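You operate a simulated robot arm through the tools that you are given. There is no shell and no other tool. Be economical: measure what you need, move in short steps, check, and stop when the job is done.

Carry out the task below with a simulated robot arm. There is one attempt and no reset: what you move stays moved.

Task
Close up the prep bench: air valve shut and bled, magnet, turntable and air knob off, small red bin shut.

It is judged by the outcome, as a careful person would: the job done as asked, and still so three seconds after it is handed in. It fails if anything else is knocked over, pushed out of place, dropped, spilled or broken.

Robot
A 6-joint arm with a two-finger parallel gripper on a trunk, on a base that drives. Base frame: it is fixed to the floor where the robot stands at the start and does not move with it; the origin is under the middle of the robot, x ahead of it, y to its left, z up. Lengths are in mm, angles in rad, forces in N, time in s.
With the tool pointing down near the work surface it reaches from about 100 to 740 mm from the robot's upright axis, wherever it stands. Its first joint turns from -2.897 to 2.897 rad. Places, roughly: air knob [600, -100, 900]; air valve [-500, -1200, 900]; lid of the small red bin [200, -300, 1000]; magnet knob [-300, -600, 900]; sander button [-300, -1300, 1000]; switch of the black turntable [500, -100, 900]; tumbler dial [300, -200, 900]; tumbler start button [400, -200, 900]; vice lever [-700, -900, 900]. Payload 3.91 kg.
The TCP is the grasp point between the finger pads, 30 mm short of the fingertips. In the tool frame z runs along the fingers and y along their closing line. The gripper opens to 110 mm. The fingers are 20 mm wide and 10 mm thick; the gripper's body (48 by 112 mm) begins 55 mm behind the TCP.
Orientation is that of the tool frame in the base frame, as a unit quaternion [x, y, z, w]. With the fingers straight down and closing along the base's y, the tool's x points along the base's -x, its y along +y and its z along -z.

Tools
- The arm moves only by the tool nudge_tool. Its argument "rows" is a list of rows, each an object of numbers (a shift or turn left out is 0, a gripper value left out holds the last): "jaw": the closure in counts, from 0 (fully open) to 255 (shut); "x", "y", "z": the shift along the tool's x, y, z in mm; "ax", "ay", "az": the turn, a rotation vector about the tool's x, y, z in rad. In form: [{"jaw": .., "x": .., "y": .., "z": .., "ax": .., "ay": .., "az": ..}, ...]. A call has 1 to 8 rows; each row shifts and turns the commanded pose from where the row before left it, along the tool's axes as they then stand. A row lasts 0.2 s, in which the tool goes at most 50 mm and 0.15 rad; a call with a longer step from one row to the next is refused whole, and so is a gripper value outside its range. A pose out of reach is approached as far as the arm can. The call stops where the force on the tool passes 40 N (or 10 N more than at its start, if that is more) or the arm is blocked; 0.2 s more then pass. Each finger travels about 45 mm/s and halts on what it meets, pressing with about 38 N; the grip force reading is that of the motor and also rises with nothing between the fingers. The clock runs only during rows and for 0.2 s after the last one: add rows that do not move to give the fingers time. The reply holds the time, the measured pose of the TCP, the force on the tool along the base axes, the opening and the grip force, in the units named above and with some noise, with the torque about the TCP (base axes, N m) and any sound that the robot's microphone picked up.
- Cameras (640 x 400 px; columns grow to the right, rows downward): "scene" is now at [-15.7, 78.1, 1520.6]; the picture's right is [-0.86, -0.51, 0.00], its down [-0.32, 0.53, -0.78] and it looks along [0.40, -0.67, -0.62] (base axes); focal length 291 px, centre (320, 200). "wrist" rides on the gripper at [71, 22, -107] in the tool frame; the picture's right is [-0.29, 0.96, 0.00], its down [-0.76, -0.23, -0.61] and it looks along [-0.58, -0.18, 0.79] (tool axes); focal length 243 px, centre (320, 200). There is no depth. A picture from a camera that has moved, and an enlarged one, comes with that camera's place and axes in the base frame and with its lens.
- grab_frame(camera): a new picture of that camera. No time passes.
- move_column(by): slides the trunk up (or, below 0, down) by that many mm; the arm and the scene camera ride with it, the base frame stays. It gives what a move gives, with no picture.
- drive_base(legs): drives the robot by 1 to 6 legs, each [ahead, left, turn to the left] in mm, mm and rad, along the robot's own axes; the way and the turn of a leg run together, so that a leg with both is an arc; at most 1500 mm and 3.142 rad a leg. The arm and the cameras ride along, it lands a little off, and it stops where it bumps. It gives what a move gives.
- turn_head(pan, tilt): turns the head with the scene camera to pan (to the left, within 1.501 rad either way) and tilt (down, from -0.506 to 1.204), counted from straight ahead of the robot. It gives what a move gives.
- close_up(camera, box): a new picture of the part [left, top, right, bottom] of that camera's present view, enlarged. No time passes.
- hand_in(): hands the job in; it is judged then, once.

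Work in short steps. Places have to be worked out from the pictures, the camera data and where the tool is seen: move nearer, look again, correct. Check each grasp and each placing, and mend what went wrong. You have 120 turns and 82 pictures in all, those below and enlarged ones among them. Open the gripper and draw the arm clear of the work before you hand the job in, unless the task says otherwise; then end with one line.

The tools are called as name(argument=value, ...) on one line, values as JSON. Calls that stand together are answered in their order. nudge_tool: Moves the arm, as the interface text tells. Its arguments: {"type":"object","properties":{"rows":{"type":"array","items":{"type":"object","properties":{"jaw":{"type":"number"},"x":{"type":"number"},"y":{"type":"number"},"z":{"type":"number"},"ax":{"type":"number"},"ay":{"type":"number"},"az":{"type":"number"}}}}},"required":["rows"]} The other tools are called the same way: move_column (by) slides the trunk up or down; drive_base (legs) drives the base; turn_head (pan, tilt) turns the head that bears the scene camera; grab_frame (camera) takes a picture; close_up (camera, box) takes an enlarged picture of a part of a camera's view; hand_in () hands the job in.

At the start:

```text
clock: 0.0
position: [200.9, -337.9, 1242.4]
orientation: [-0.001, 1.0, 0.001, 0.0]
contact_force: [0.6, -0.1, -0.8]
ft_torque: [0.02, -0.02, 0.0]
width: 110.0
finger_force: 0.0
trunk travel left (down, up): [-475.0, 115.0]
robot x, y, heading: [-1.9, -1.3, 0.001]
head pan, tilt: [-1.033, 0.668]
```

scene: 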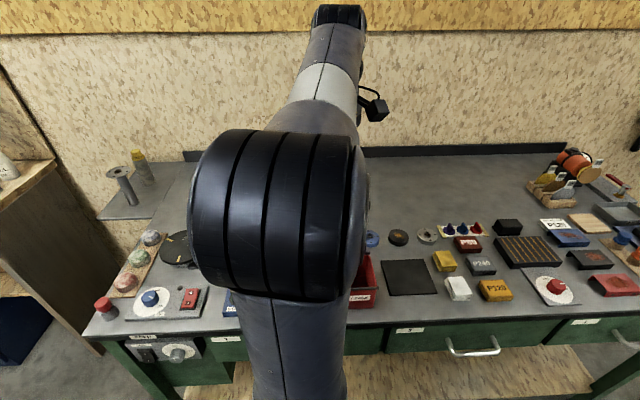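
wrist: 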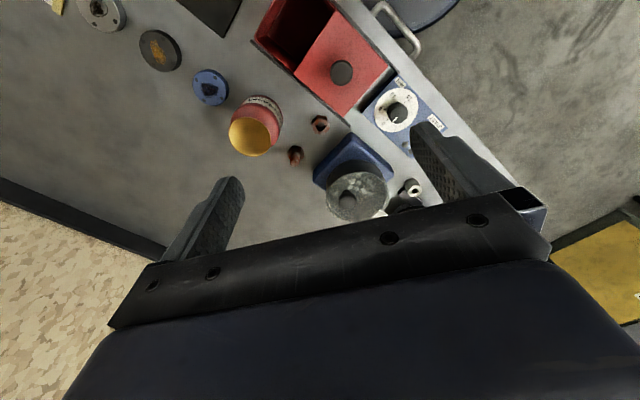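

The scene view shows the bench to the robot's right, with the arm in the middle of the picture. I'll enlarge the left and right parts to identify the controls.

close_up(camera="scene", box=[80, 220, 240, 380])

close_up(camera="scene", box=[340, 140, 640, 360])

close_up(camera="wrist", box=[220, 0, 520, 240])

```text
2.50 times, centred on (160, 300) of scene
camera zoom: at [-15.7, 78.1, 1520.6], right [-0.86, -0.51, 0.0], down [-0.32, 0.53, -0.78], along [0.4, -0.67, -0.62], focal length 728 px, centre (720, -50)
```

zoom: 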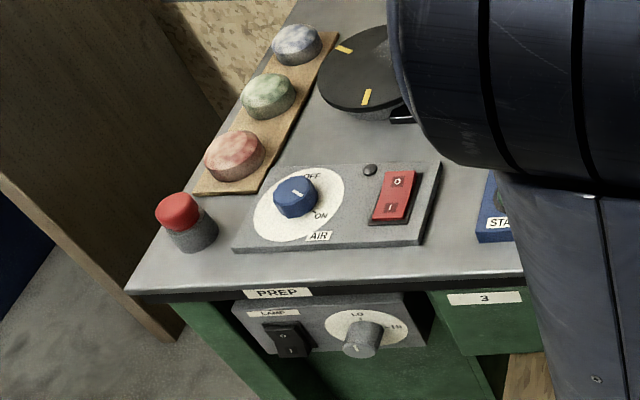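

```text
1.82 times, centred on (490, 250) of scene
camera zoom: at [-15.7, 78.1, 1520.6], right [-0.86, -0.51, 0.0], down [-0.32, 0.53, -0.78], along [0.4, -0.67, -0.62], focal length 529 px, centre (11, 109)
```

zoom: 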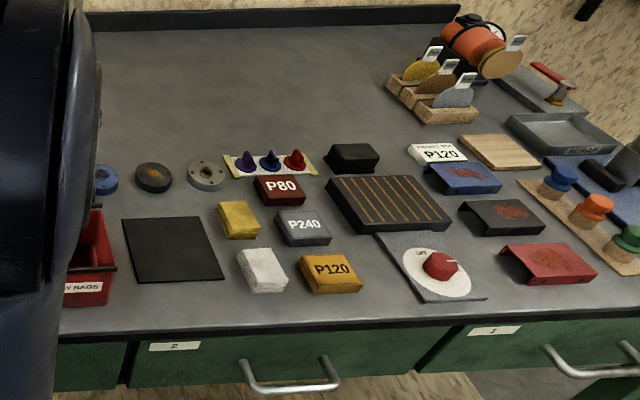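

```text
1.67 times, centred on (370, 120) of wrist
camera zoom: at [130.9, -317.8, 1349.2], right [0.29, 0.96, 0.0], down [0.76, -0.23, 0.61], along [0.58, -0.18, -0.79], focal length 404 px, centre (237, 333)
```

zoom: 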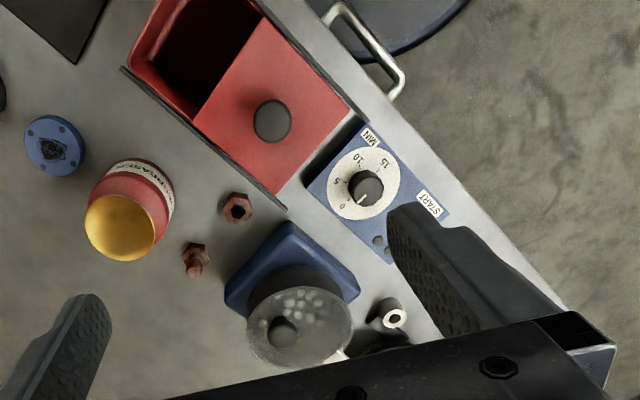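

Projecting the wrist picture shows the bench turned about 0.58 rad in the base frame, with the bin lid slid toward +x. I'll turn the head to see the far right end.

turn_head(pan=-1.5, tilt=0.6)

grab_frame(camera="scene")

close_up(camera="scene", box=[360, 80, 640, 255])

```text
clock: 0.9
position: [200.9, -337.9, 1242.0]
orientation: [0.0, 1.0, 0.0, 0.0]
contact_force: [0.4, -0.2, -0.7]
ft_torque: [0.0, -0.01, -0.01]
width: 110.2
finger_force: 0.0
trunk travel left (down, up): [-475.0, 115.0]
robot x, y, heading: [-1.7, -1.8, 0.003]
head pan, tilt: [-1.499, 0.6]
```

```text
76 pictures are left
camera scene: at [-53.3, 63.9, 1526.6], right [-1.0, -0.07, 0.0], down [-0.04, 0.56, -0.82], along [0.06, -0.82, -0.57], focal length 291 px, centre (320, 200)
```

scene: 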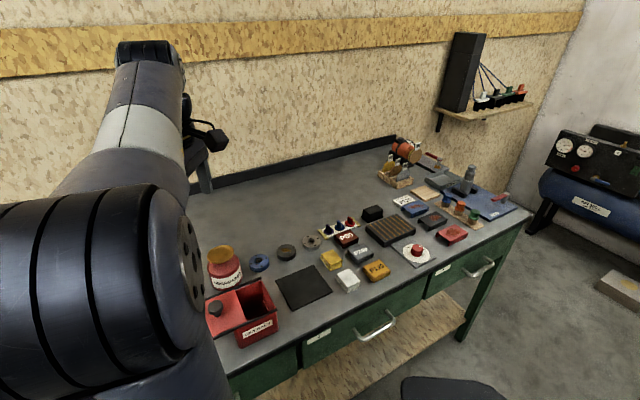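

```text
2.29 times, centred on (500, 168) of scene
camera zoom: at [-53.3, 63.9, 1526.6], right [-1.0, -0.07, 0.0], down [-0.04, 0.56, -0.82], along [0.06, -0.82, -0.57], focal length 665 px, centre (-91, 274)
```

zoom: 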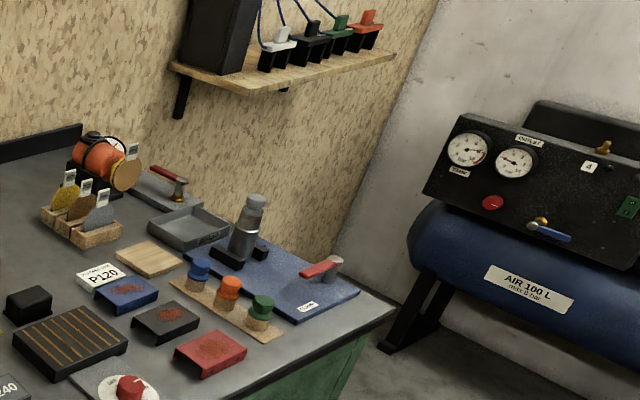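

The red lever by the back wall projects to about (-518, -1202), so that is the air valve, and the red lever at the edge is the vice. I'll move the wrist camera over to view the left panel and align the tool with the bench.

nudge_tool(rows=[{"x": -18, "y": 42}, {"x": -18, "y": 42}, {"x": -18, "y": 42}, {"x": -18, "y": 42}, {"az": -0.145}, {"az": -0.145}, {"az": -0.145}, {"az": -0.145}])

turn_head(pan=-0.6, tilt=0.8)

grab_frame(camera="wrist")

grab_frame(camera="scene")

```text
clock: 2.7
position: [273.2, -169.9, 1241.8]
orientation: [-0.287, 0.958, 0.0, -0.001]
contact_force: [0.1, 0.7, -0.7]
ft_torque: [-0.01, 0.01, -0.01]
width: 109.9
finger_force: 0.0
trunk travel left (down, up): [-475.0, 115.0]
robot x, y, heading: [-1.2, 1.3, 0.001]
head pan, tilt: [-1.499, 0.6]
```

```text
clock: 3.9
position: [273.2, -169.3, 1241.3]
orientation: [-0.286, 0.958, 0.0, 0.0]
contact_force: [-0.1, 0.0, 0.3]
ft_torque: [-0.04, -0.02, 0.02]
width: 110.1
finger_force: 0.1
trunk travel left (down, up): [-475.0, 115.0]
robot x, y, heading: [0.4, -0.9, -0.004]
head pan, tilt: [-0.6, 0.799]
```

```text
74 pictures are left
camera wrist: at [202.6, -192.0, 1348.8], right [-0.28, 0.96, 0.0], down [0.76, 0.22, 0.61], along [0.58, 0.17, -0.79], focal length 243 px, centre (320, 200)
```

wrist: 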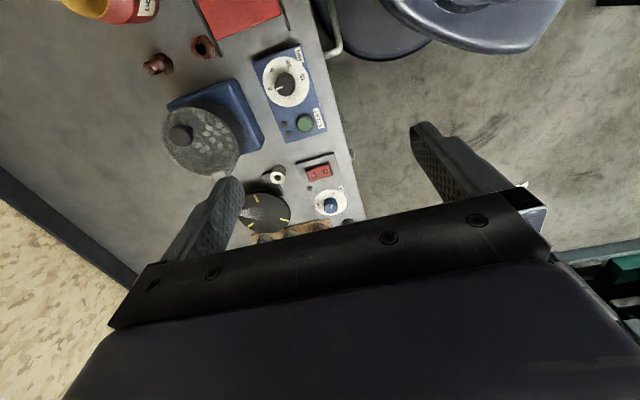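

```text
73 pictures are left
camera scene: at [6.8, 106.5, 1509.7], right [-0.57, -0.82, 0.0], down [-0.59, 0.41, -0.7], along [0.57, -0.39, -0.72], focal length 291 px, centre (320, 200)
```

scene: 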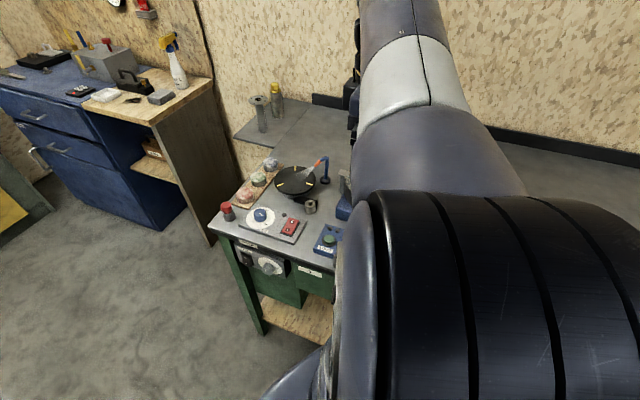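

The panel is visible in both views now. I'll enlarge both.

close_up(camera="wrist", box=[230, 130, 390, 240])

close_up(camera="scene", box=[210, 150, 350, 290])

```text
3.64 times, centred on (310, 185) of wrist
camera zoom: at [202.6, -192.0, 1348.8], right [-0.28, 0.96, 0.0], down [0.76, 0.22, 0.61], along [0.58, 0.17, -0.79], focal length 882 px, centre (356, 254)
```

zoom: 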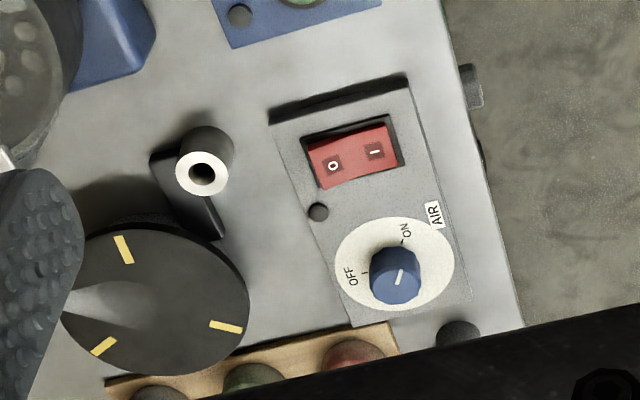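

```text
2.86 times, centred on (280, 220) of scene
camera zoom: at [6.8, 106.5, 1509.7], right [-0.57, -0.82, 0.0], down [-0.59, 0.41, -0.7], along [0.57, -0.39, -0.72], focal length 832 px, centre (434, 143)
```

zoom: 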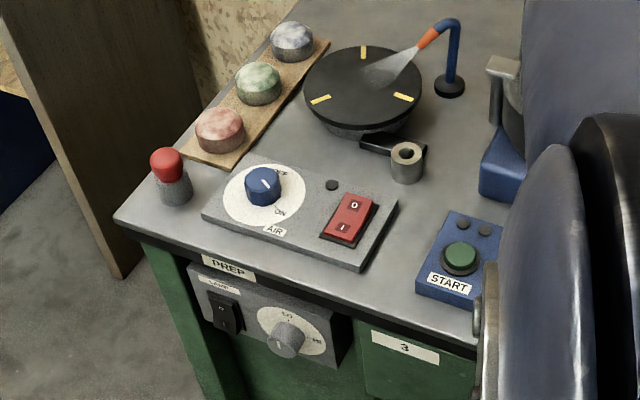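

The table marks have moved between pictures, so it is turning, and the air knob's mark points to ON. I put the knob near (537, -67), with OFF a counter-clockwise turn away, and I'll move above it with the jaw part closed.

nudge_tool(rows=[{"jaw": 116, "x": -34.6, "y": -7.45, "z": 20}, {"x": -34.6, "y": -7.45, "z": 20}, {"x": -34.6, "y": -7.45, "z": 20}, {"x": -34.6, "y": -7.45, "z": 20}, {"x": -34.6, "y": -7.45, "z": 20}, {"x": -34.6, "y": -7.45, "z": 20}, {"x": -34.6, "y": -7.45, "z": 20}, {"x": -34.6, "y": -7.45, "z": 20}])

grab_frame(camera="wrist")

close_up(camera="scene", box=[180, 120, 380, 290])

```text
clock: 5.7
position: [537.9, -69.3, 1083.7]
orientation: [-0.285, 0.958, 0.0, 0.0]
contact_force: [-0.2, -0.2, 0.1]
ft_torque: [-0.02, -0.01, -0.03]
width: 60.2
finger_force: 0.1
trunk travel left (down, up): [-475.0, 115.0]
robot x, y, heading: [-0.8, -3.7, -0.001]
head pan, tilt: [-0.6, 0.799]
```

```text
70 pictures are left
camera wrist: at [467.4, -90.6, 1190.4], right [-0.28, 0.96, 0.0], down [0.76, 0.22, 0.61], along [0.58, 0.17, -0.79], focal length 243 px, centre (320, 200)
```

wrist: 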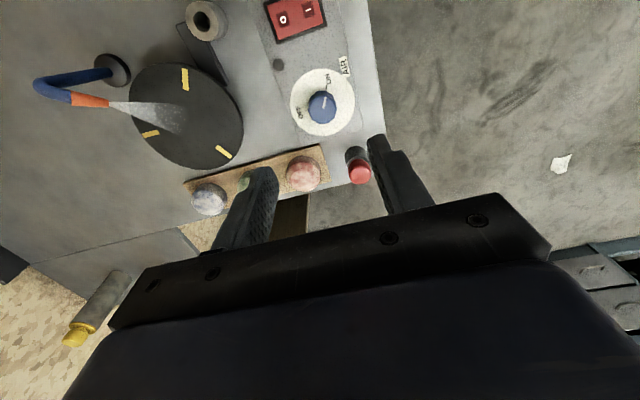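

```text
2.35 times, centred on (280, 205) of scene
camera zoom: at [7.0, 106.6, 1509.7], right [-0.56, -0.83, 0.0], down [-0.59, 0.41, -0.7], along [0.58, -0.39, -0.72], focal length 685 px, centre (414, 188)
```

zoom: 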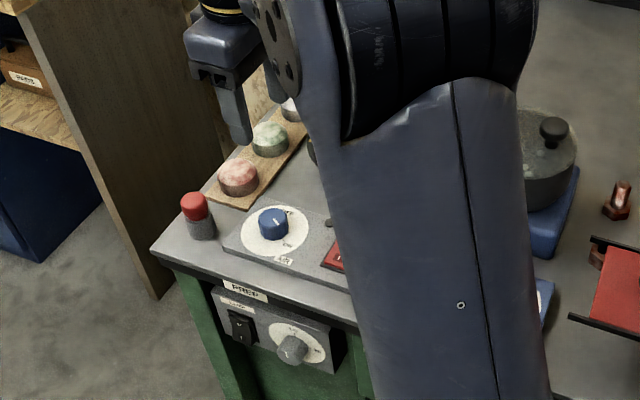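

Two views put the dial centre near (546, -64). I'll zoom on it for the mark and the ticks.

close_up(camera="wrist", box=[260, 40, 400, 150])

```text
3.64 times, centred on (330, 95) of wrist
camera zoom: at [467.4, -90.6, 1190.4], right [-0.28, 0.96, 0.0], down [0.76, 0.22, 0.61], along [0.58, 0.17, -0.79], focal length 882 px, centre (284, 582)
```

zoom: 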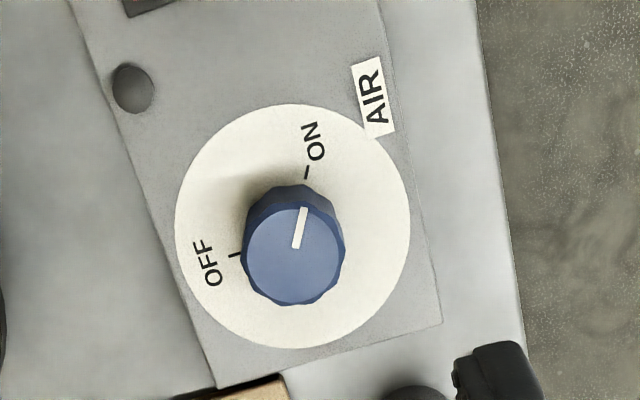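

The mark is at ON and OFF lies about 130° counter-clockwise. I'll centre over the knob and pre-turn the wrist clockwise so the turn is symmetric.

nudge_tool(rows=[{"x": -9.7, "z": 40}, {"az": 0.145}, {"az": 0.145}, {"az": 0.145}, {"az": 0.145}, {"az": 0.145}, {"az": 0.145}, {"az": 0.145}])

grab_frame(camera="wrist")

close_up(camera="scene", box=[200, 150, 340, 270])

```text
clock: 7.5
position: [546.1, -64.7, 1041.0]
orientation: [0.217, 0.976, 0.0, 0.0]
contact_force: [-0.3, -0.3, -0.1]
ft_torque: [0.04, -0.02, 0.01]
width: 59.7
finger_force: 0.0
trunk travel left (down, up): [-475.0, 115.0]
robot x, y, heading: [-0.8, 3.3, 0.0]
head pan, tilt: [-0.6, 0.799]
```

```text
67 pictures are left
camera wrist: at [491.4, -15.4, 1149.3], right [0.67, 0.74, 0.0], down [0.59, -0.53, 0.61], along [0.45, -0.41, -0.79], focal length 243 px, centre (320, 200)
```

wrist: 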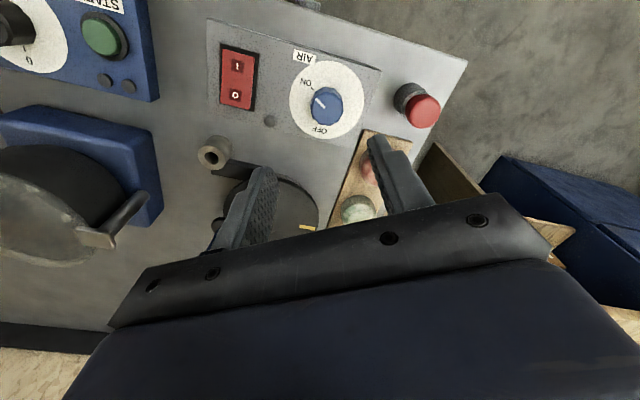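

```text
3.33 times, centred on (270, 210) of scene
camera zoom: at [7.0, 106.6, 1509.7], right [-0.56, -0.83, 0.0], down [-0.59, 0.41, -0.7], along [0.58, -0.39, -0.72], focal length 970 px, centre (487, 167)
```

zoom: 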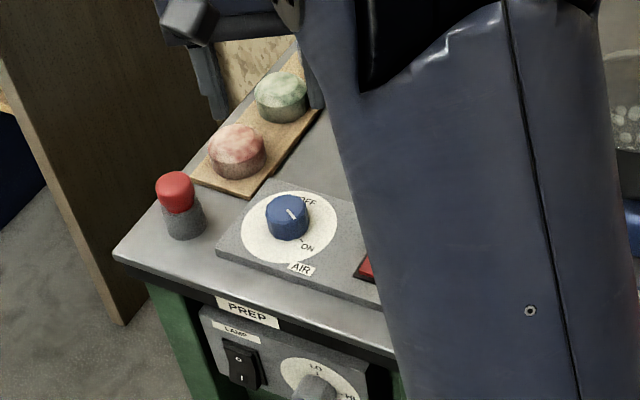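

My estimates of the knob's y differ by several mm between views. I'll zoom in from here to pin it down.

close_up(camera="wrist", box=[260, 40, 400, 150])

```text
3.64 times, centred on (330, 95) of wrist
camera zoom: at [491.4, -15.4, 1149.3], right [0.67, 0.74, 0.0], down [0.59, -0.53, 0.61], along [0.45, -0.41, -0.79], focal length 882 px, centre (284, 582)
```

zoom: 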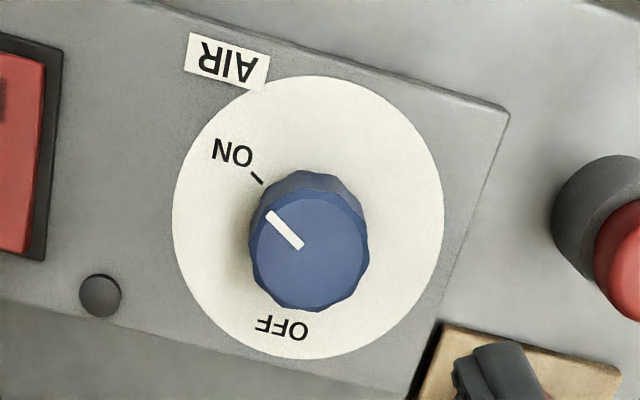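

The dial centre works out at about (548.5, -61), the knob top at z ≈ 912 and the panel at about 886. I'll shift 4 mm along the closing line, descend to TCP z ≈ 925 and look before gripping.

nudge_tool(rows=[{"y": 4}, {"z": 40}, {"z": 40}, {"z": 20}, {"z": 15}])

close_up(camera="scene", box=[200, 150, 340, 270])

```text
clock: 8.7
position: [546.3, -60.0, 925.8]
orientation: [0.215, 0.977, 0.0, 0.0]
contact_force: [0.2, -0.3, 0.1]
ft_torque: [0.0, 0.0, 0.0]
width: 60.0
finger_force: 0.1
trunk travel left (down, up): [-475.0, 115.0]
robot x, y, heading: [0.1, 2.1, -0.002]
head pan, tilt: [-0.6, 0.799]
```

```text
3.33 times, centred on (270, 210) of scene
camera zoom: at [7.0, 106.6, 1509.7], right [-0.56, -0.83, 0.0], down [-0.59, 0.41, -0.7], along [0.58, -0.39, -0.72], focal length 970 px, centre (487, 167)
```

zoom: 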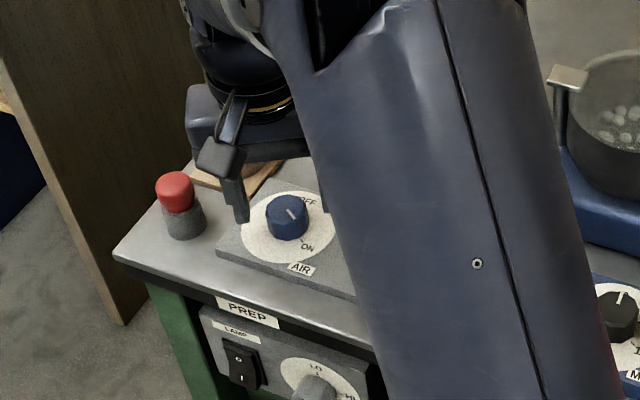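

The finger sits beside the knob at the right height. Now I'll close on it.

nudge_tool(rows=[{"jaw": 255}, {}, {}, {}])

```text
clock: 9.7
position: [547.5, -58.4, 924.9]
orientation: [0.216, 0.976, 0.0, 0.0]
contact_force: [4.2, 11.2, -4.3]
ft_torque: [0.42, -0.5, 0.07]
width: 33.6
finger_force: 44.9
trunk travel left (down, up): [-475.0, 115.0]
robot x, y, heading: [-0.4, -1.2, -0.006]
head pan, tilt: [-0.6, 0.799]
```

The grip is firm at 33.6 mm, with a side force along the closing line showing a few mm of offset. I'll shift to relieve it and then start the counter-clockwise turn.

nudge_tool(rows=[{"y": 3}, {"az": -0.14}, {"az": -0.14}, {"az": -0.14}, {"az": -0.14}])

close_up(camera="scene", box=[200, 150, 340, 270])

```text
clock: 10.9
position: [547.0, -61.4, 925.1]
orientation: [-0.062, 0.998, 0.0, -0.002]
contact_force: [-13.1, -25.8, -10.9]
ft_torque: [-0.75, -0.07, -0.19]
width: 33.5
finger_force: 44.8
trunk travel left (down, up): [-475.0, 115.0]
robot x, y, heading: [0.8, -0.8, -0.002]
head pan, tilt: [-0.6, 0.799]
```

```text
3.33 times, centred on (270, 210) of scene
camera zoom: at [6.3, 103.3, 1509.8], right [-0.57, -0.82, 0.0], down [-0.59, 0.41, -0.7], along [0.57, -0.39, -0.72], focal length 970 px, centre (487, 167)
```

zoom: 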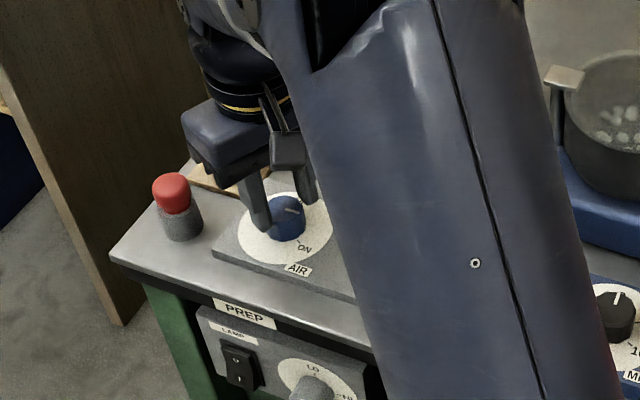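

The knob turned with the grip. I'll relieve the side force and carry on turning.

nudge_tool(rows=[{"y": -4, "x": 2}, {"az": -0.14}, {"az": -0.14}, {"az": -0.14}])

```text
clock: 11.9
position: [548.3, -64.1, 926.8]
orientation: [-0.27, 0.963, 0.0, 0.001]
contact_force: [-7.1, -23.5, -17.6]
ft_torque: [-0.94, 0.72, -0.14]
width: 33.5
finger_force: 45.1
trunk travel left (down, up): [-475.0, 115.0]
robot x, y, heading: [4.0, -1.8, 0.005]
head pan, tilt: [-0.6, 0.799]
```

A side force remains, so I'll correct by about 5 mm toward -y and 2 mm down, then check the mark.

nudge_tool(rows=[{"x": 4.3, "y": -3.2, "z": 2}, {}])

close_up(camera="scene", box=[200, 150, 340, 270])

```text
clock: 12.5
position: [548.2, -64.9, 925.3]
orientation: [-0.27, 0.963, 0.0, 0.003]
contact_force: [5.7, 0.6, -3.2]
ft_torque: [-0.14, 0.47, -0.03]
width: 33.5
finger_force: 45.2
trunk travel left (down, up): [-475.0, 115.0]
robot x, y, heading: [-0.7, 0.7, 0.007]
head pan, tilt: [-0.6, 0.799]
```

```text
3.33 times, centred on (270, 210) of scene
camera zoom: at [7.9, 106.9, 1509.9], right [-0.56, -0.83, 0.0], down [-0.59, 0.4, -0.7], along [0.58, -0.39, -0.72], focal length 970 px, centre (487, 167)
```

zoom: 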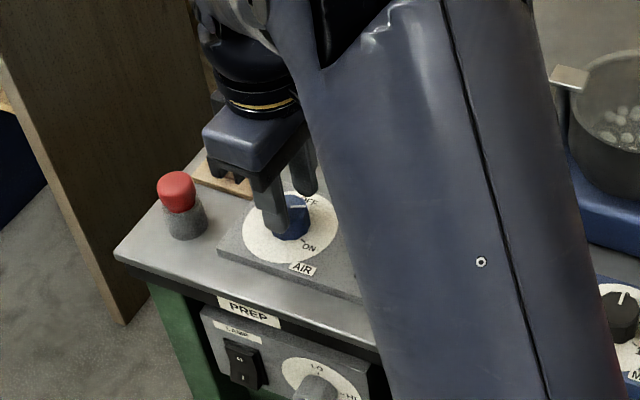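

The forces are near zero and the mark has turned partway. I'll continue counter-clockwise.

nudge_tool(rows=[{"az": -0.14}, {"az": -0.14}, {"az": -0.14}, {"az": -0.14}, {"az": -0.14}])

close_up(camera="scene", box=[220, 180, 320, 260])

```text
clock: 13.7
position: [550.7, -66.4, 924.8]
orientation: [-0.583, 0.812, -0.004, 0.004]
contact_force: [34.6, -3.6, 3.5]
ft_torque: [1.01, -1.22, -0.21]
width: 33.5
finger_force: 45.3
trunk travel left (down, up): [-475.0, 115.0]
robot x, y, heading: [4.0, 0.1, 0.001]
head pan, tilt: [-0.6, 0.799]
```

```text
5.00 times, centred on (270, 220) of scene
camera zoom: at [10.8, 106.0, 1509.8], right [-0.56, -0.83, 0.0], down [-0.59, 0.41, -0.7], along [0.57, -0.39, -0.72], focal length 1455 px, centre (570, 100)
```

zoom: 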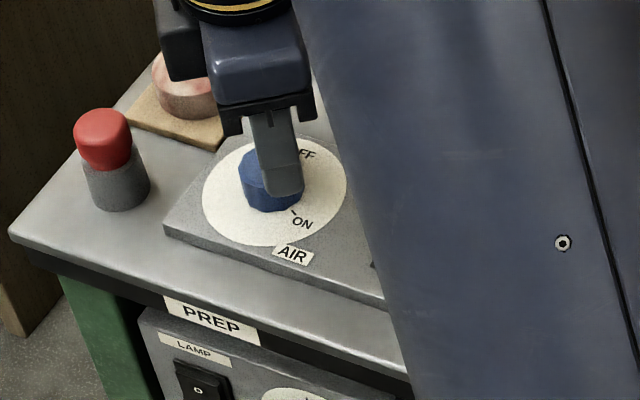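

Force built up toward +x, so I'll relieve it and turn the remaining 0.6 rad.

nudge_tool(rows=[{"x": -1.9, "y": -5.7}, {"az": -0.14}, {"az": -0.14}])

```text
clock: 14.5
position: [553.1, -67.1, 926.0]
orientation: [-0.691, 0.723, -0.002, 0.001]
contact_force: [19.5, -4.4, 19.6]
ft_torque: [0.59, -0.6, -0.11]
width: 33.3
finger_force: 44.8
trunk travel left (down, up): [-475.0, 115.0]
robot x, y, heading: [2.3, 0.8, -0.003]
head pan, tilt: [-0.6, 0.799]
```

I'll relieve the force again and turn the last 0.3 rad.

nudge_tool(rows=[{"y": -4}, {"az": -0.11}, {"az": -0.11}, {"az": -0.11}])

close_up(camera="wrist", box=[120, 0, 520, 250])

```text
clock: 15.5
position: [555.4, -65.7, 923.5]
orientation: [0.801, -0.599, -0.001, 0.0]
contact_force: [5.2, -0.9, 7.0]
ft_torque: [0.05, -0.21, -0.2]
width: 33.4
finger_force: 45.2
trunk travel left (down, up): [-475.0, 115.0]
robot x, y, heading: [-0.3, -0.9, -0.002]
head pan, tilt: [-0.6, 0.799]
```

```text
1.60 times, centred on (320, 125) of wrist
camera zoom: at [555.5, -141.5, 1030.9], right [-1.0, 0.01, 0.0], down [0.01, 0.79, 0.61], along [0.0, 0.61, -0.79], focal length 388 px, centre (320, 320)
```

zoom: 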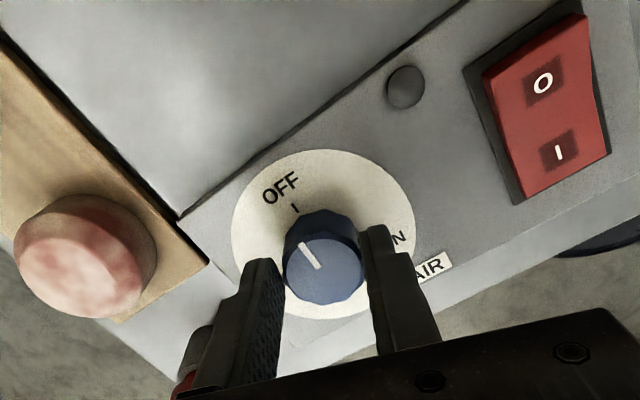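

The wrist view shows the mark about 10–13° short of the OFF tick. I'll turn a bit more.

nudge_tool(rows=[{"az": -0.11}, {"az": -0.11}, {}])

close_up(camera="wrist", box=[220, 60, 420, 220])

```text
clock: 16.3
position: [556.1, -65.3, 923.7]
orientation: [0.861, -0.508, -0.001, 0.001]
contact_force: [7.2, 1.9, -6.7]
ft_torque: [0.0, -0.49, -0.65]
width: 33.5
finger_force: 45.0
trunk travel left (down, up): [-475.0, 115.0]
robot x, y, heading: [1.4, -2.1, 0.003]
head pan, tilt: [-0.6, 0.799]
```

```text
2.50 times, centred on (320, 140) of wrist
camera zoom: at [572.8, -140.0, 1030.7], right [-0.98, -0.21, 0.0], down [-0.16, 0.78, 0.61], along [-0.13, 0.59, -0.79], focal length 606 px, centre (320, 350)
```

zoom: 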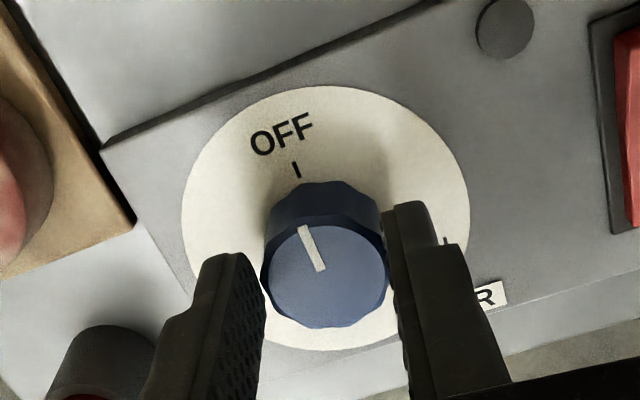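

The mark now lines up with the OFF tick and the torque shows it against its stop. I'll open a little and rise.

nudge_tool(rows=[{"jaw": 125}, {}, {}, {"z": -30}, {"z": -40}, {"z": -40}])

close_up(camera="wrist", box=[120, 0, 520, 250])

```text
clock: 17.7
position: [554.1, -66.1, 1035.0]
orientation: [0.861, -0.509, 0.0, 0.001]
contact_force: [-0.7, 0.8, -0.2]
ft_torque: [-0.05, 0.01, 0.0]
width: 55.8
finger_force: 0.0
trunk travel left (down, up): [-475.0, 115.0]
robot x, y, heading: [-0.9, 0.4, -0.0]
head pan, tilt: [-0.6, 0.799]
```

```text
1.60 times, centred on (320, 125) of wrist
camera zoom: at [570.2, -140.7, 1142.7], right [-0.98, -0.21, 0.0], down [-0.16, 0.78, 0.61], along [-0.13, 0.59, -0.79], focal length 388 px, centre (320, 320)
```

zoom: 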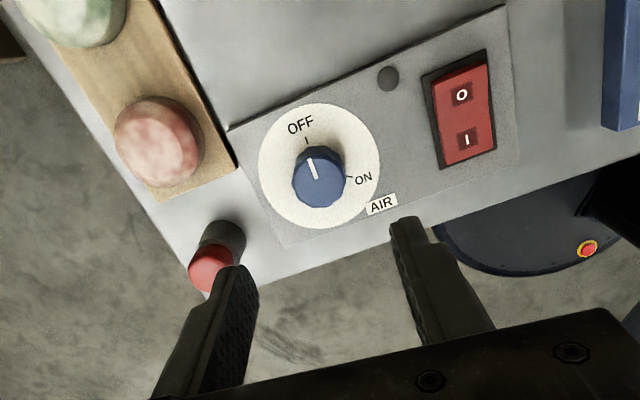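

Air is off. From this view the rocker's O half is near (483, -124), so I'll close the fingers and move above it.

nudge_tool(rows=[{"jaw": 255, "x": 5.7, "y": 30}, {"x": 5.7, "y": 30}, {"x": 5.7, "y": 30}, {"z": 30}, {}, {}])

grab_frame(camera="wrist")

close_up(camera="scene", box=[220, 150, 380, 270])

```text
clock: 19.1
position: [482.9, -126.3, 1003.4]
orientation: [0.861, -0.509, 0.0, -0.001]
contact_force: [0.1, 0.4, 0.4]
ft_torque: [0.0, 0.02, 0.01]
width: 0.1
finger_force: 37.3
trunk travel left (down, up): [-475.0, 115.0]
robot x, y, heading: [2.5, -2.5, -0.006]
head pan, tilt: [-0.6, 0.799]
```

```text
57 pictures are left
camera wrist: at [500.0, -199.4, 1111.5], right [-0.98, -0.21, 0.0], down [-0.16, 0.78, 0.61], along [-0.13, 0.59, -0.79], focal length 243 px, centre (320, 200)
```

wrist: 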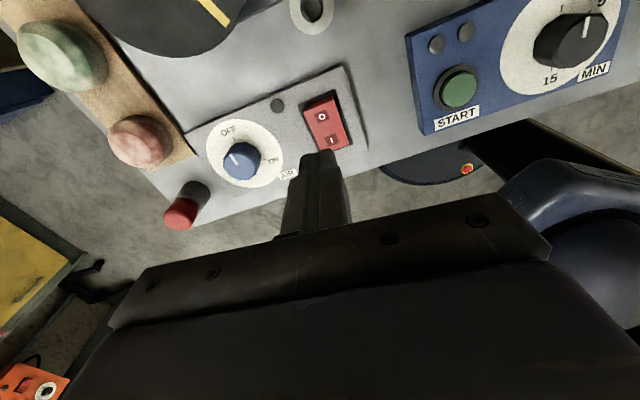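

```text
3.33 times, centred on (300, 210) of scene
camera zoom: at [6.8, 106.6, 1509.7], right [-0.56, -0.83, 0.0], down [-0.59, 0.41, -0.7], along [0.58, -0.39, -0.72], focal length 970 px, centre (387, 167)
```

zoom: 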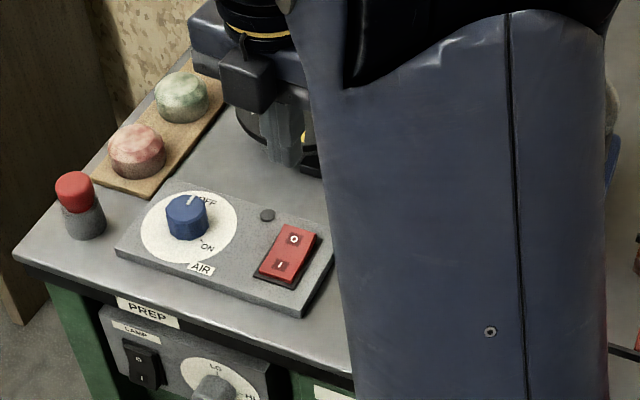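

Correcting with the known knob position, O is at about (483, -121), so I shift about 2 mm and descend gently until contact.

nudge_tool(rows=[{"x": -1.7, "y": -2.1, "z": 35}, {"z": 25}, {"z": 8}, {"z": 5}, {"z": 4}, {"z": 4}, {"z": 3}])

close_up(camera="wrist", box=[220, 40, 460, 190])

```text
clock: 20.7
position: [485.1, -122.3, 920.0]
orientation: [0.861, -0.509, 0.0, 0.0]
contact_force: [0.4, 0.0, 0.1]
ft_torque: [-0.02, -0.03, 0.02]
width: 0.1
finger_force: 37.4
trunk travel left (down, up): [-475.0, 115.0]
robot x, y, heading: [1.6, -2.4, 0.003]
head pan, tilt: [-0.6, 0.799]
```

```text
2.67 times, centred on (340, 115) of wrist
camera zoom: at [501.6, -196.3, 1027.8], right [-0.98, -0.21, 0.0], down [-0.16, 0.78, 0.61], along [-0.13, 0.59, -0.79], focal length 647 px, centre (267, 427)
```

zoom: 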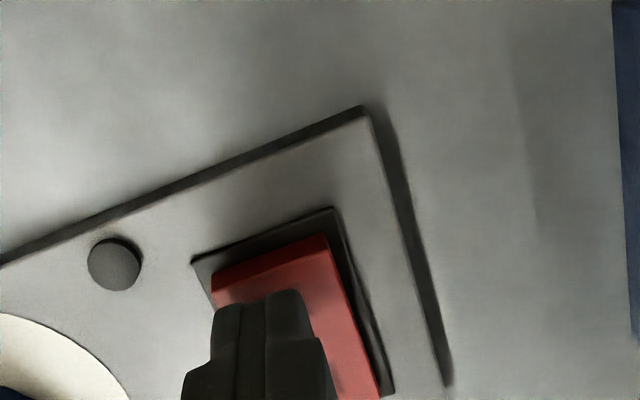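

The tips are over the O half with no contact yet. I'll shift 3 mm to centre and keep pressing down.

nudge_tool(rows=[{"y": 3}, {"z": 3}, {"z": 3}, {"z": 3}, {"z": 3}, {"z": 3}])

close_up(camera="wrist", box=[220, 40, 460, 190])

```text
clock: 22.1
position: [483.7, -124.0, 910.9]
orientation: [0.861, -0.509, 0.005, -0.003]
contact_force: [-3.3, 1.3, 19.4]
ft_torque: [0.18, 0.25, 0.04]
width: 0.0
finger_force: 37.2
trunk travel left (down, up): [-475.0, 115.0]
robot x, y, heading: [3.8, -1.7, -0.003]
head pan, tilt: [-0.6, 0.799]
stopped in row 6: the force on the tool passed its limit (the readings are from after the stop); the commanded pose is now the measured one
```

```text
2.67 times, centred on (340, 115) of wrist
camera zoom: at [499.2, -197.7, 1020.1], right [-0.98, -0.21, -0.01], down [-0.17, 0.78, 0.6], along [-0.12, 0.59, -0.8], focal length 647 px, centre (267, 427)
```

zoom: 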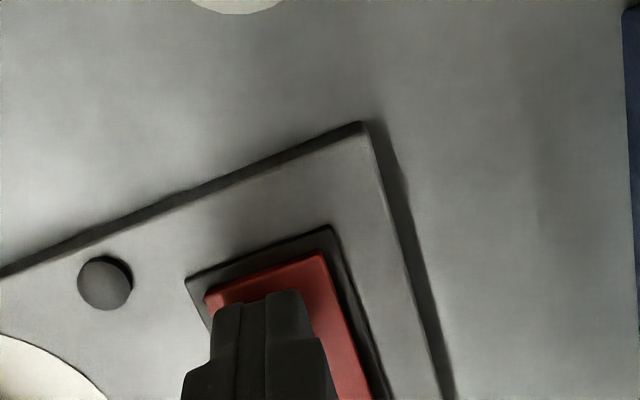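

Contact passed 40 N, so the rocker has likely gone over. I'll rise and look at the rocker and the turntable.

nudge_tool(rows=[{"z": -40}, {"z": -45}, {"z": -45}, {"z": -30}])

grab_frame(camera="wrist")

close_up(camera="scene", box=[220, 150, 380, 270])

```text
clock: 23.1
position: [483.6, -125.2, 1069.0]
orientation: [0.861, -0.509, 0.004, -0.001]
contact_force: [0.3, 0.9, -0.2]
ft_torque: [-0.04, 0.03, 0.01]
width: 0.0
finger_force: 38.0
trunk travel left (down, up): [-475.0, 115.0]
robot x, y, heading: [1.8, -0.0, 0.003]
head pan, tilt: [-0.6, 0.799]
```

```text
53 pictures are left
camera wrist: at [499.5, -199.9, 1177.2], right [-0.98, -0.21, -0.01], down [-0.17, 0.78, 0.61], along [-0.12, 0.59, -0.8], focal length 243 px, centre (320, 200)
```

wrist: 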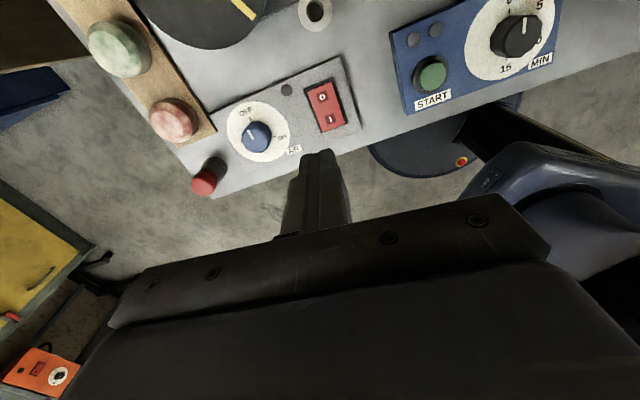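

```text
3.33 times, centred on (300, 210) of scene
camera zoom: at [6.7, 106.6, 1509.7], right [-0.56, -0.83, 0.0], down [-0.59, 0.41, -0.7], along [0.58, -0.39, -0.72], focal length 970 px, centre (387, 167)
```

zoom: 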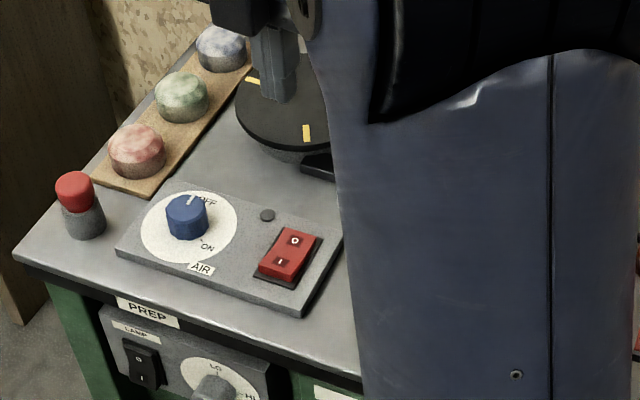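

The I side now stands proud, so the switch is at O, and I'll check the turntable against later frames. I'll raise, rotate back to bench alignment and move toward the bin.

nudge_tool(rows=[{"z": -20, "az": 0.145}, {"z": -20, "az": 0.145}, {"z": -20, "az": 0.145}, {"z": -20, "az": 0.145}, {"z": -20, "az": 0.145}, {"z": -20, "az": 0.145}, {"z": -20, "az": 0.145}, {"z": -20, "az": 0.145}])

close_up(camera="scene", box=[220, 150, 380, 270])

nudge_tool(rows=[{"az": 0.145}, {"az": 0.145}, {"az": 0.045}, {"x": 48}, {"x": 48}, {"x": 48}, {"x": 48}, {"x": 48}])

nudge_tool(rows=[{"x": 48}, {"x": 48}, {"x": 48}, {"x": 48}])

grab_frame(camera="wrist")

```text
clock: 24.9
position: [483.0, -123.7, 1229.4]
orientation: [-0.44, 0.898, -0.003, 0.002]
contact_force: [-0.2, 0.2, -0.5]
ft_torque: [0.02, -0.03, -0.02]
width: 0.1
finger_force: 38.0
trunk travel left (down, up): [-475.0, 115.0]
robot x, y, heading: [-1.5, -0.8, -0.002]
head pan, tilt: [-0.6, 0.799]
```

```text
3.33 times, centred on (300, 210) of scene
camera zoom: at [6.9, 106.6, 1509.7], right [-0.56, -0.83, 0.0], down [-0.59, 0.41, -0.7], along [0.58, -0.39, -0.72], focal length 970 px, centre (387, 167)
```

zoom: 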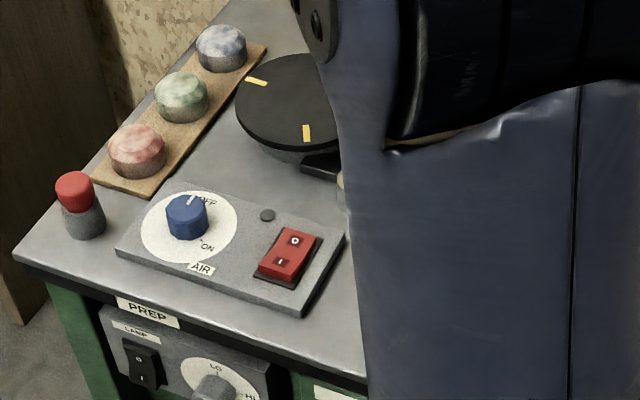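

```text
clock: 26.7
position: [279.7, -251.9, 1228.5]
orientation: [-0.285, 0.959, -0.002, 0.004]
contact_force: [0.1, 0.0, 0.3]
ft_torque: [0.0, 0.01, 0.04]
width: 0.0
finger_force: 37.6
trunk travel left (down, up): [-475.0, 115.0]
robot x, y, heading: [-1.2, 2.9, -0.001]
head pan, tilt: [-0.6, 0.799]
```

```text
clock: 27.7
position: [118.4, -359.4, 1225.2]
orientation: [-0.286, 0.958, -0.001, 0.003]
contact_force: [-0.3, -0.3, -0.5]
ft_torque: [0.0, 0.01, 0.02]
width: 0.2
finger_force: 37.8
trunk travel left (down, up): [-475.0, 115.0]
robot x, y, heading: [-1.2, 1.1, -0.006]
head pan, tilt: [-0.6, 0.799]
```

```text
50 pictures are left
camera wrist: at [47.3, -381.4, 1333.7], right [-0.28, 0.96, 0.0], down [0.76, 0.22, 0.61], along [0.59, 0.17, -0.79], focal length 243 px, centre (320, 200)
```

wrist: 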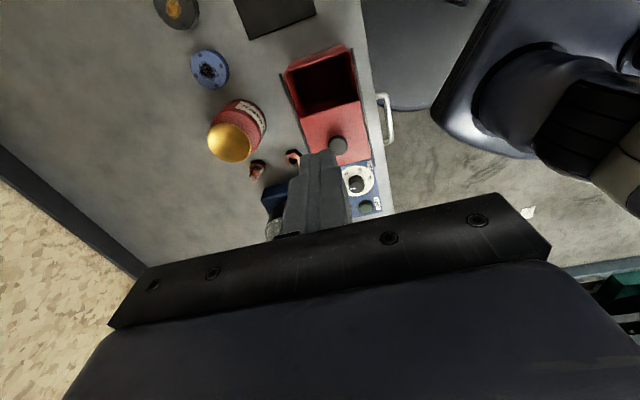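

The turntable marks are unchanged across 1.8 s, so it is off. Now I'll zoom on the bin.

close_up(camera="wrist", box=[240, 30, 420, 190])

turn_head(pan=-1.15, tilt=0.95)

grab_frame(camera="scene")

```text
2.50 times, centred on (330, 110) of wrist
camera zoom: at [47.3, -381.4, 1333.7], right [-0.28, 0.96, 0.0], down [0.76, 0.22, 0.61], along [0.59, 0.17, -0.79], focal length 606 px, centre (295, 425)
```

zoom: 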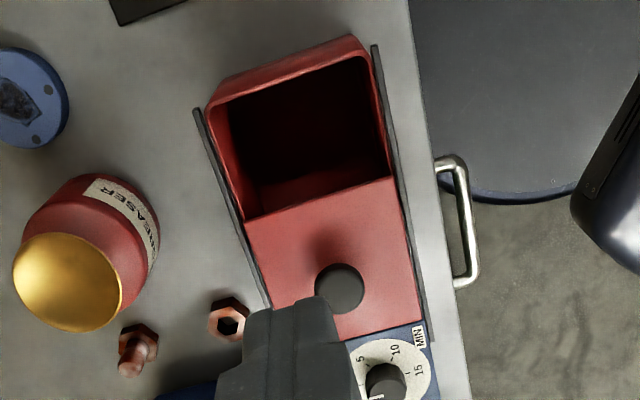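

```text
clock: 28.6
position: [119.3, -360.8, 1227.3]
orientation: [-0.285, 0.959, -0.002, 0.003]
contact_force: [0.8, -0.1, 1.1]
ft_torque: [-0.03, 0.0, 0.0]
width: 0.0
finger_force: 37.5
trunk travel left (down, up): [-475.0, 115.0]
robot x, y, heading: [-2.6, -4.0, -0.001]
head pan, tilt: [-1.15, 0.949]
```

```text
48 pictures are left
camera scene: at [-30.0, 85.8, 1498.2], right [-0.91, -0.41, 0.0], down [-0.33, 0.74, -0.58], along [0.24, -0.53, -0.81], focal length 291 px, centre (320, 200)
```

scene: 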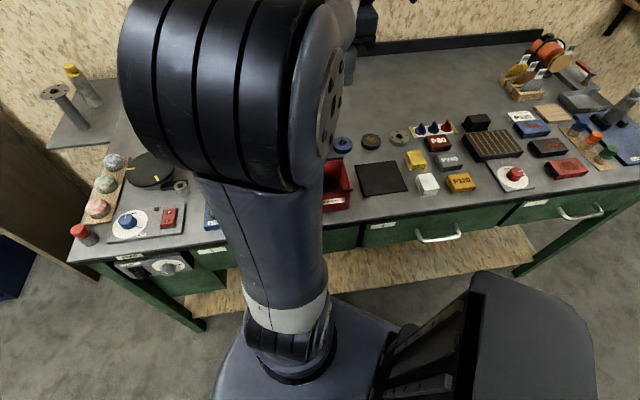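

The lid sits on rails beside its opening with its knob triangulated at (198, -310, 985), so it must slide about 68 mm toward -e. I'll move above the knob with the jaw at 60 mm.

nudge_tool(rows=[{"jaw": 116, "x": -31.2, "z": 10}, {"x": -31.2, "z": 10}, {"x": -31.3, "y": -0.8, "z": 10}, {"z": 40}, {"z": 40}, {"z": 30}, {}])

grab_frame(camera="wrist")

close_up(camera="scene", box=[180, 130, 400, 270])

```text
clock: 30.2
position: [199.9, -311.7, 1085.2]
orientation: [-0.285, 0.958, -0.001, 0.003]
contact_force: [-0.6, 0.1, -0.4]
ft_torque: [-0.01, 0.02, -0.01]
width: 60.0
finger_force: 0.1
trunk travel left (down, up): [-475.0, 115.0]
robot x, y, heading: [1.8, 3.5, -0.0]
head pan, tilt: [-1.15, 0.949]
```

```text
47 pictures are left
camera wrist: at [128.6, -333.2, 1192.9], right [-0.28, 0.96, 0.0], down [0.76, 0.22, 0.61], along [0.59, 0.17, -0.79], focal length 243 px, centre (320, 200)
```

wrist: 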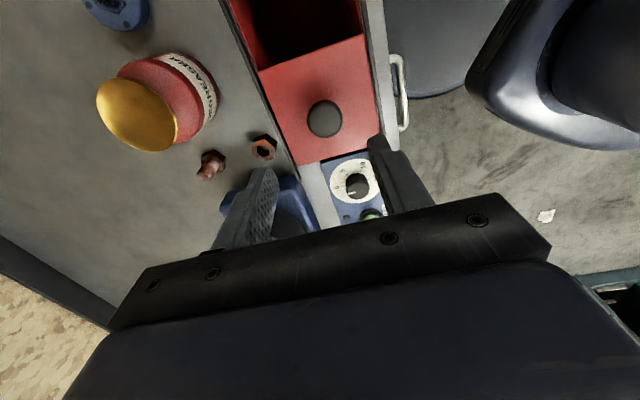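

```text
2.86 times, centred on (290, 200) of scene
camera zoom: at [-30.0, 85.6, 1498.2], right [-0.91, -0.41, 0.0], down [-0.33, 0.74, -0.58], along [0.24, -0.53, -0.81], focal length 832 px, centre (406, 200)
```

zoom: 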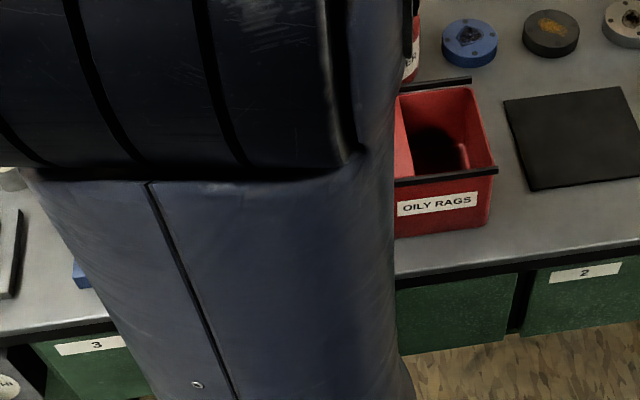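

The knob sits at about (197, -309.5). I'll correct by a few mm, descend to TCP z ≈ 1000 and grip.

nudge_tool(rows=[{"x": 1, "y": 3, "z": 40}, {"z": 30}, {"z": 13}, {"jaw": 255}, {}, {}, {}])

grab_frame(camera="wrist")

```text
clock: 31.8
position: [198.8, -307.7, 1005.5]
orientation: [-0.285, 0.959, -0.001, 0.004]
contact_force: [0.1, -1.1, -2.5]
ft_torque: [-0.11, -0.03, 0.02]
width: 30.3
finger_force: 45.0
trunk travel left (down, up): [-475.0, 115.0]
robot x, y, heading: [1.6, 0.5, 0.002]
head pan, tilt: [-1.15, 0.949]
```

```text
45 pictures are left
camera wrist: at [127.3, -330.0, 1112.3], right [-0.28, 0.96, 0.0], down [0.76, 0.22, 0.61], along [0.59, 0.17, -0.79], focal length 243 px, centre (320, 200)
```

wrist: 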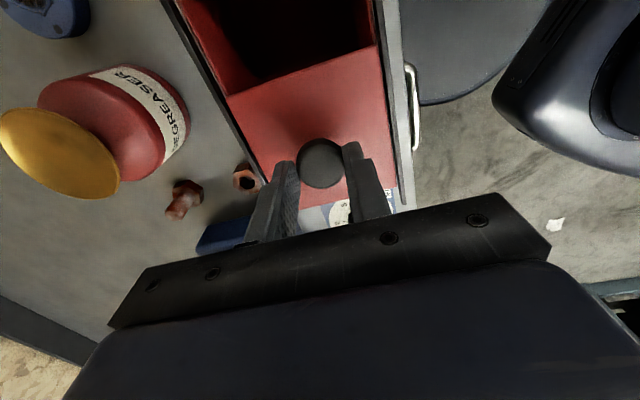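

The knob is gripped at 30 mm. I'll slide the lid along the rails, tool +x.

nudge_tool(rows=[{"x": 10}, {"x": 10}, {"x": 10}, {"x": 10}, {"x": 10}])

grab_frame(camera="wrist")

```text
clock: 33.0
position: [156.5, -336.0, 1004.2]
orientation: [-0.285, 0.959, -0.002, 0.003]
contact_force: [3.6, -6.3, 1.1]
ft_torque: [-0.15, -0.37, 0.05]
width: 30.2
finger_force: 45.5
trunk travel left (down, up): [-475.0, 115.0]
robot x, y, heading: [0.8, -1.7, 0.002]
head pan, tilt: [-1.15, 0.949]
```

```text
44 pictures are left
camera wrist: at [85.6, -357.5, 1112.4], right [-0.28, 0.96, 0.0], down [0.76, 0.22, 0.61], along [0.59, 0.17, -0.79], focal length 243 px, centre (320, 200)
```

wrist: 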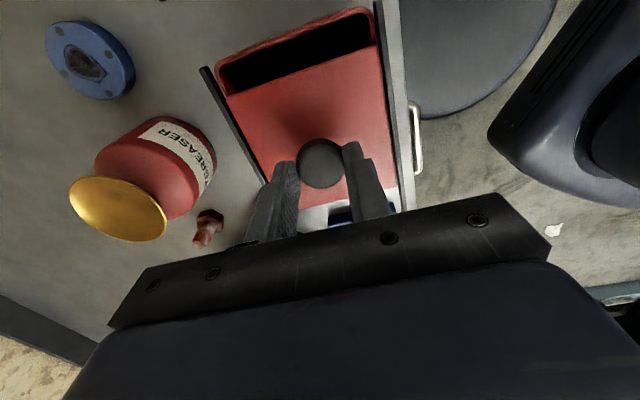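

The lid slides well and roughly 30 mm of opening is left. I'll continue in small rows until the stop.

nudge_tool(rows=[{"x": 8}, {"x": 8}, {"x": 5}, {"x": 4}, {"x": 4}, {"x": 3}])

grab_frame(camera="wrist")

```text
clock: 34.4
position: [126.4, -354.3, 1006.6]
orientation: [-0.284, 0.959, -0.005, 0.0]
contact_force: [-5.0, -16.4, 11.1]
ft_torque: [-1.3, 1.28, -0.22]
width: 19.3
finger_force: 44.3
trunk travel left (down, up): [-475.0, 115.0]
robot x, y, heading: [3.5, 1.9, -0.001]
head pan, tilt: [-1.15, 0.949]
```

```text
43 pictures are left
camera wrist: at [55.9, -376.2, 1113.7], right [-0.28, 0.96, -0.01], down [0.76, 0.23, 0.61], along [0.59, 0.16, -0.79], focal length 243 px, centre (320, 200)
```

wrist: 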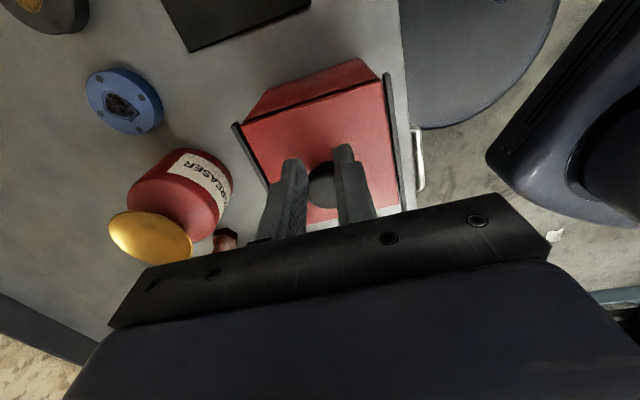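

The lid has reached its stop, covering the opening, and the fingers slipped along the knob. I'll release, lift and look.

nudge_tool(rows=[{"jaw": 100}, {}, {}, {"z": -30}, {"z": -45}, {"z": -45}, {"z": -45}, {"z": -45}])

close_up(camera="wrist", box=[200, 40, 440, 220])

```text
clock: 36.2
position: [124.8, -353.4, 1214.5]
orientation: [-0.285, 0.959, -0.002, 0.003]
contact_force: [0.3, -0.3, 0.2]
ft_torque: [-0.03, 0.01, 0.02]
width: 66.7
finger_force: 0.0
trunk travel left (down, up): [-475.0, 115.0]
robot x, y, heading: [0.7, -2.1, -0.003]
head pan, tilt: [-1.15, 0.949]
```

```text
2.22 times, centred on (320, 130) of wrist
camera zoom: at [54.6, -374.7, 1321.7], right [-0.28, 0.96, 0.0], down [0.76, 0.22, 0.61], along [0.59, 0.17, -0.79], focal length 539 px, centre (320, 356)
```

zoom: 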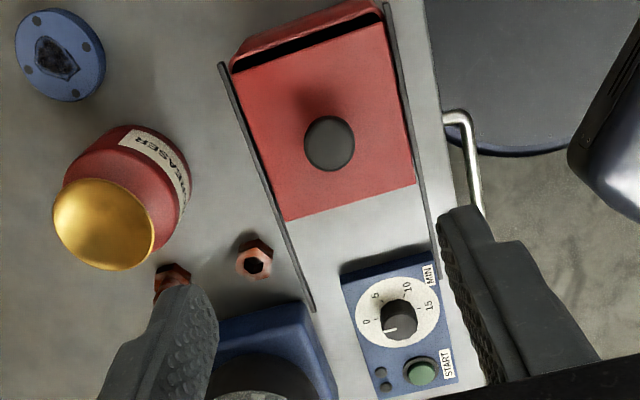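

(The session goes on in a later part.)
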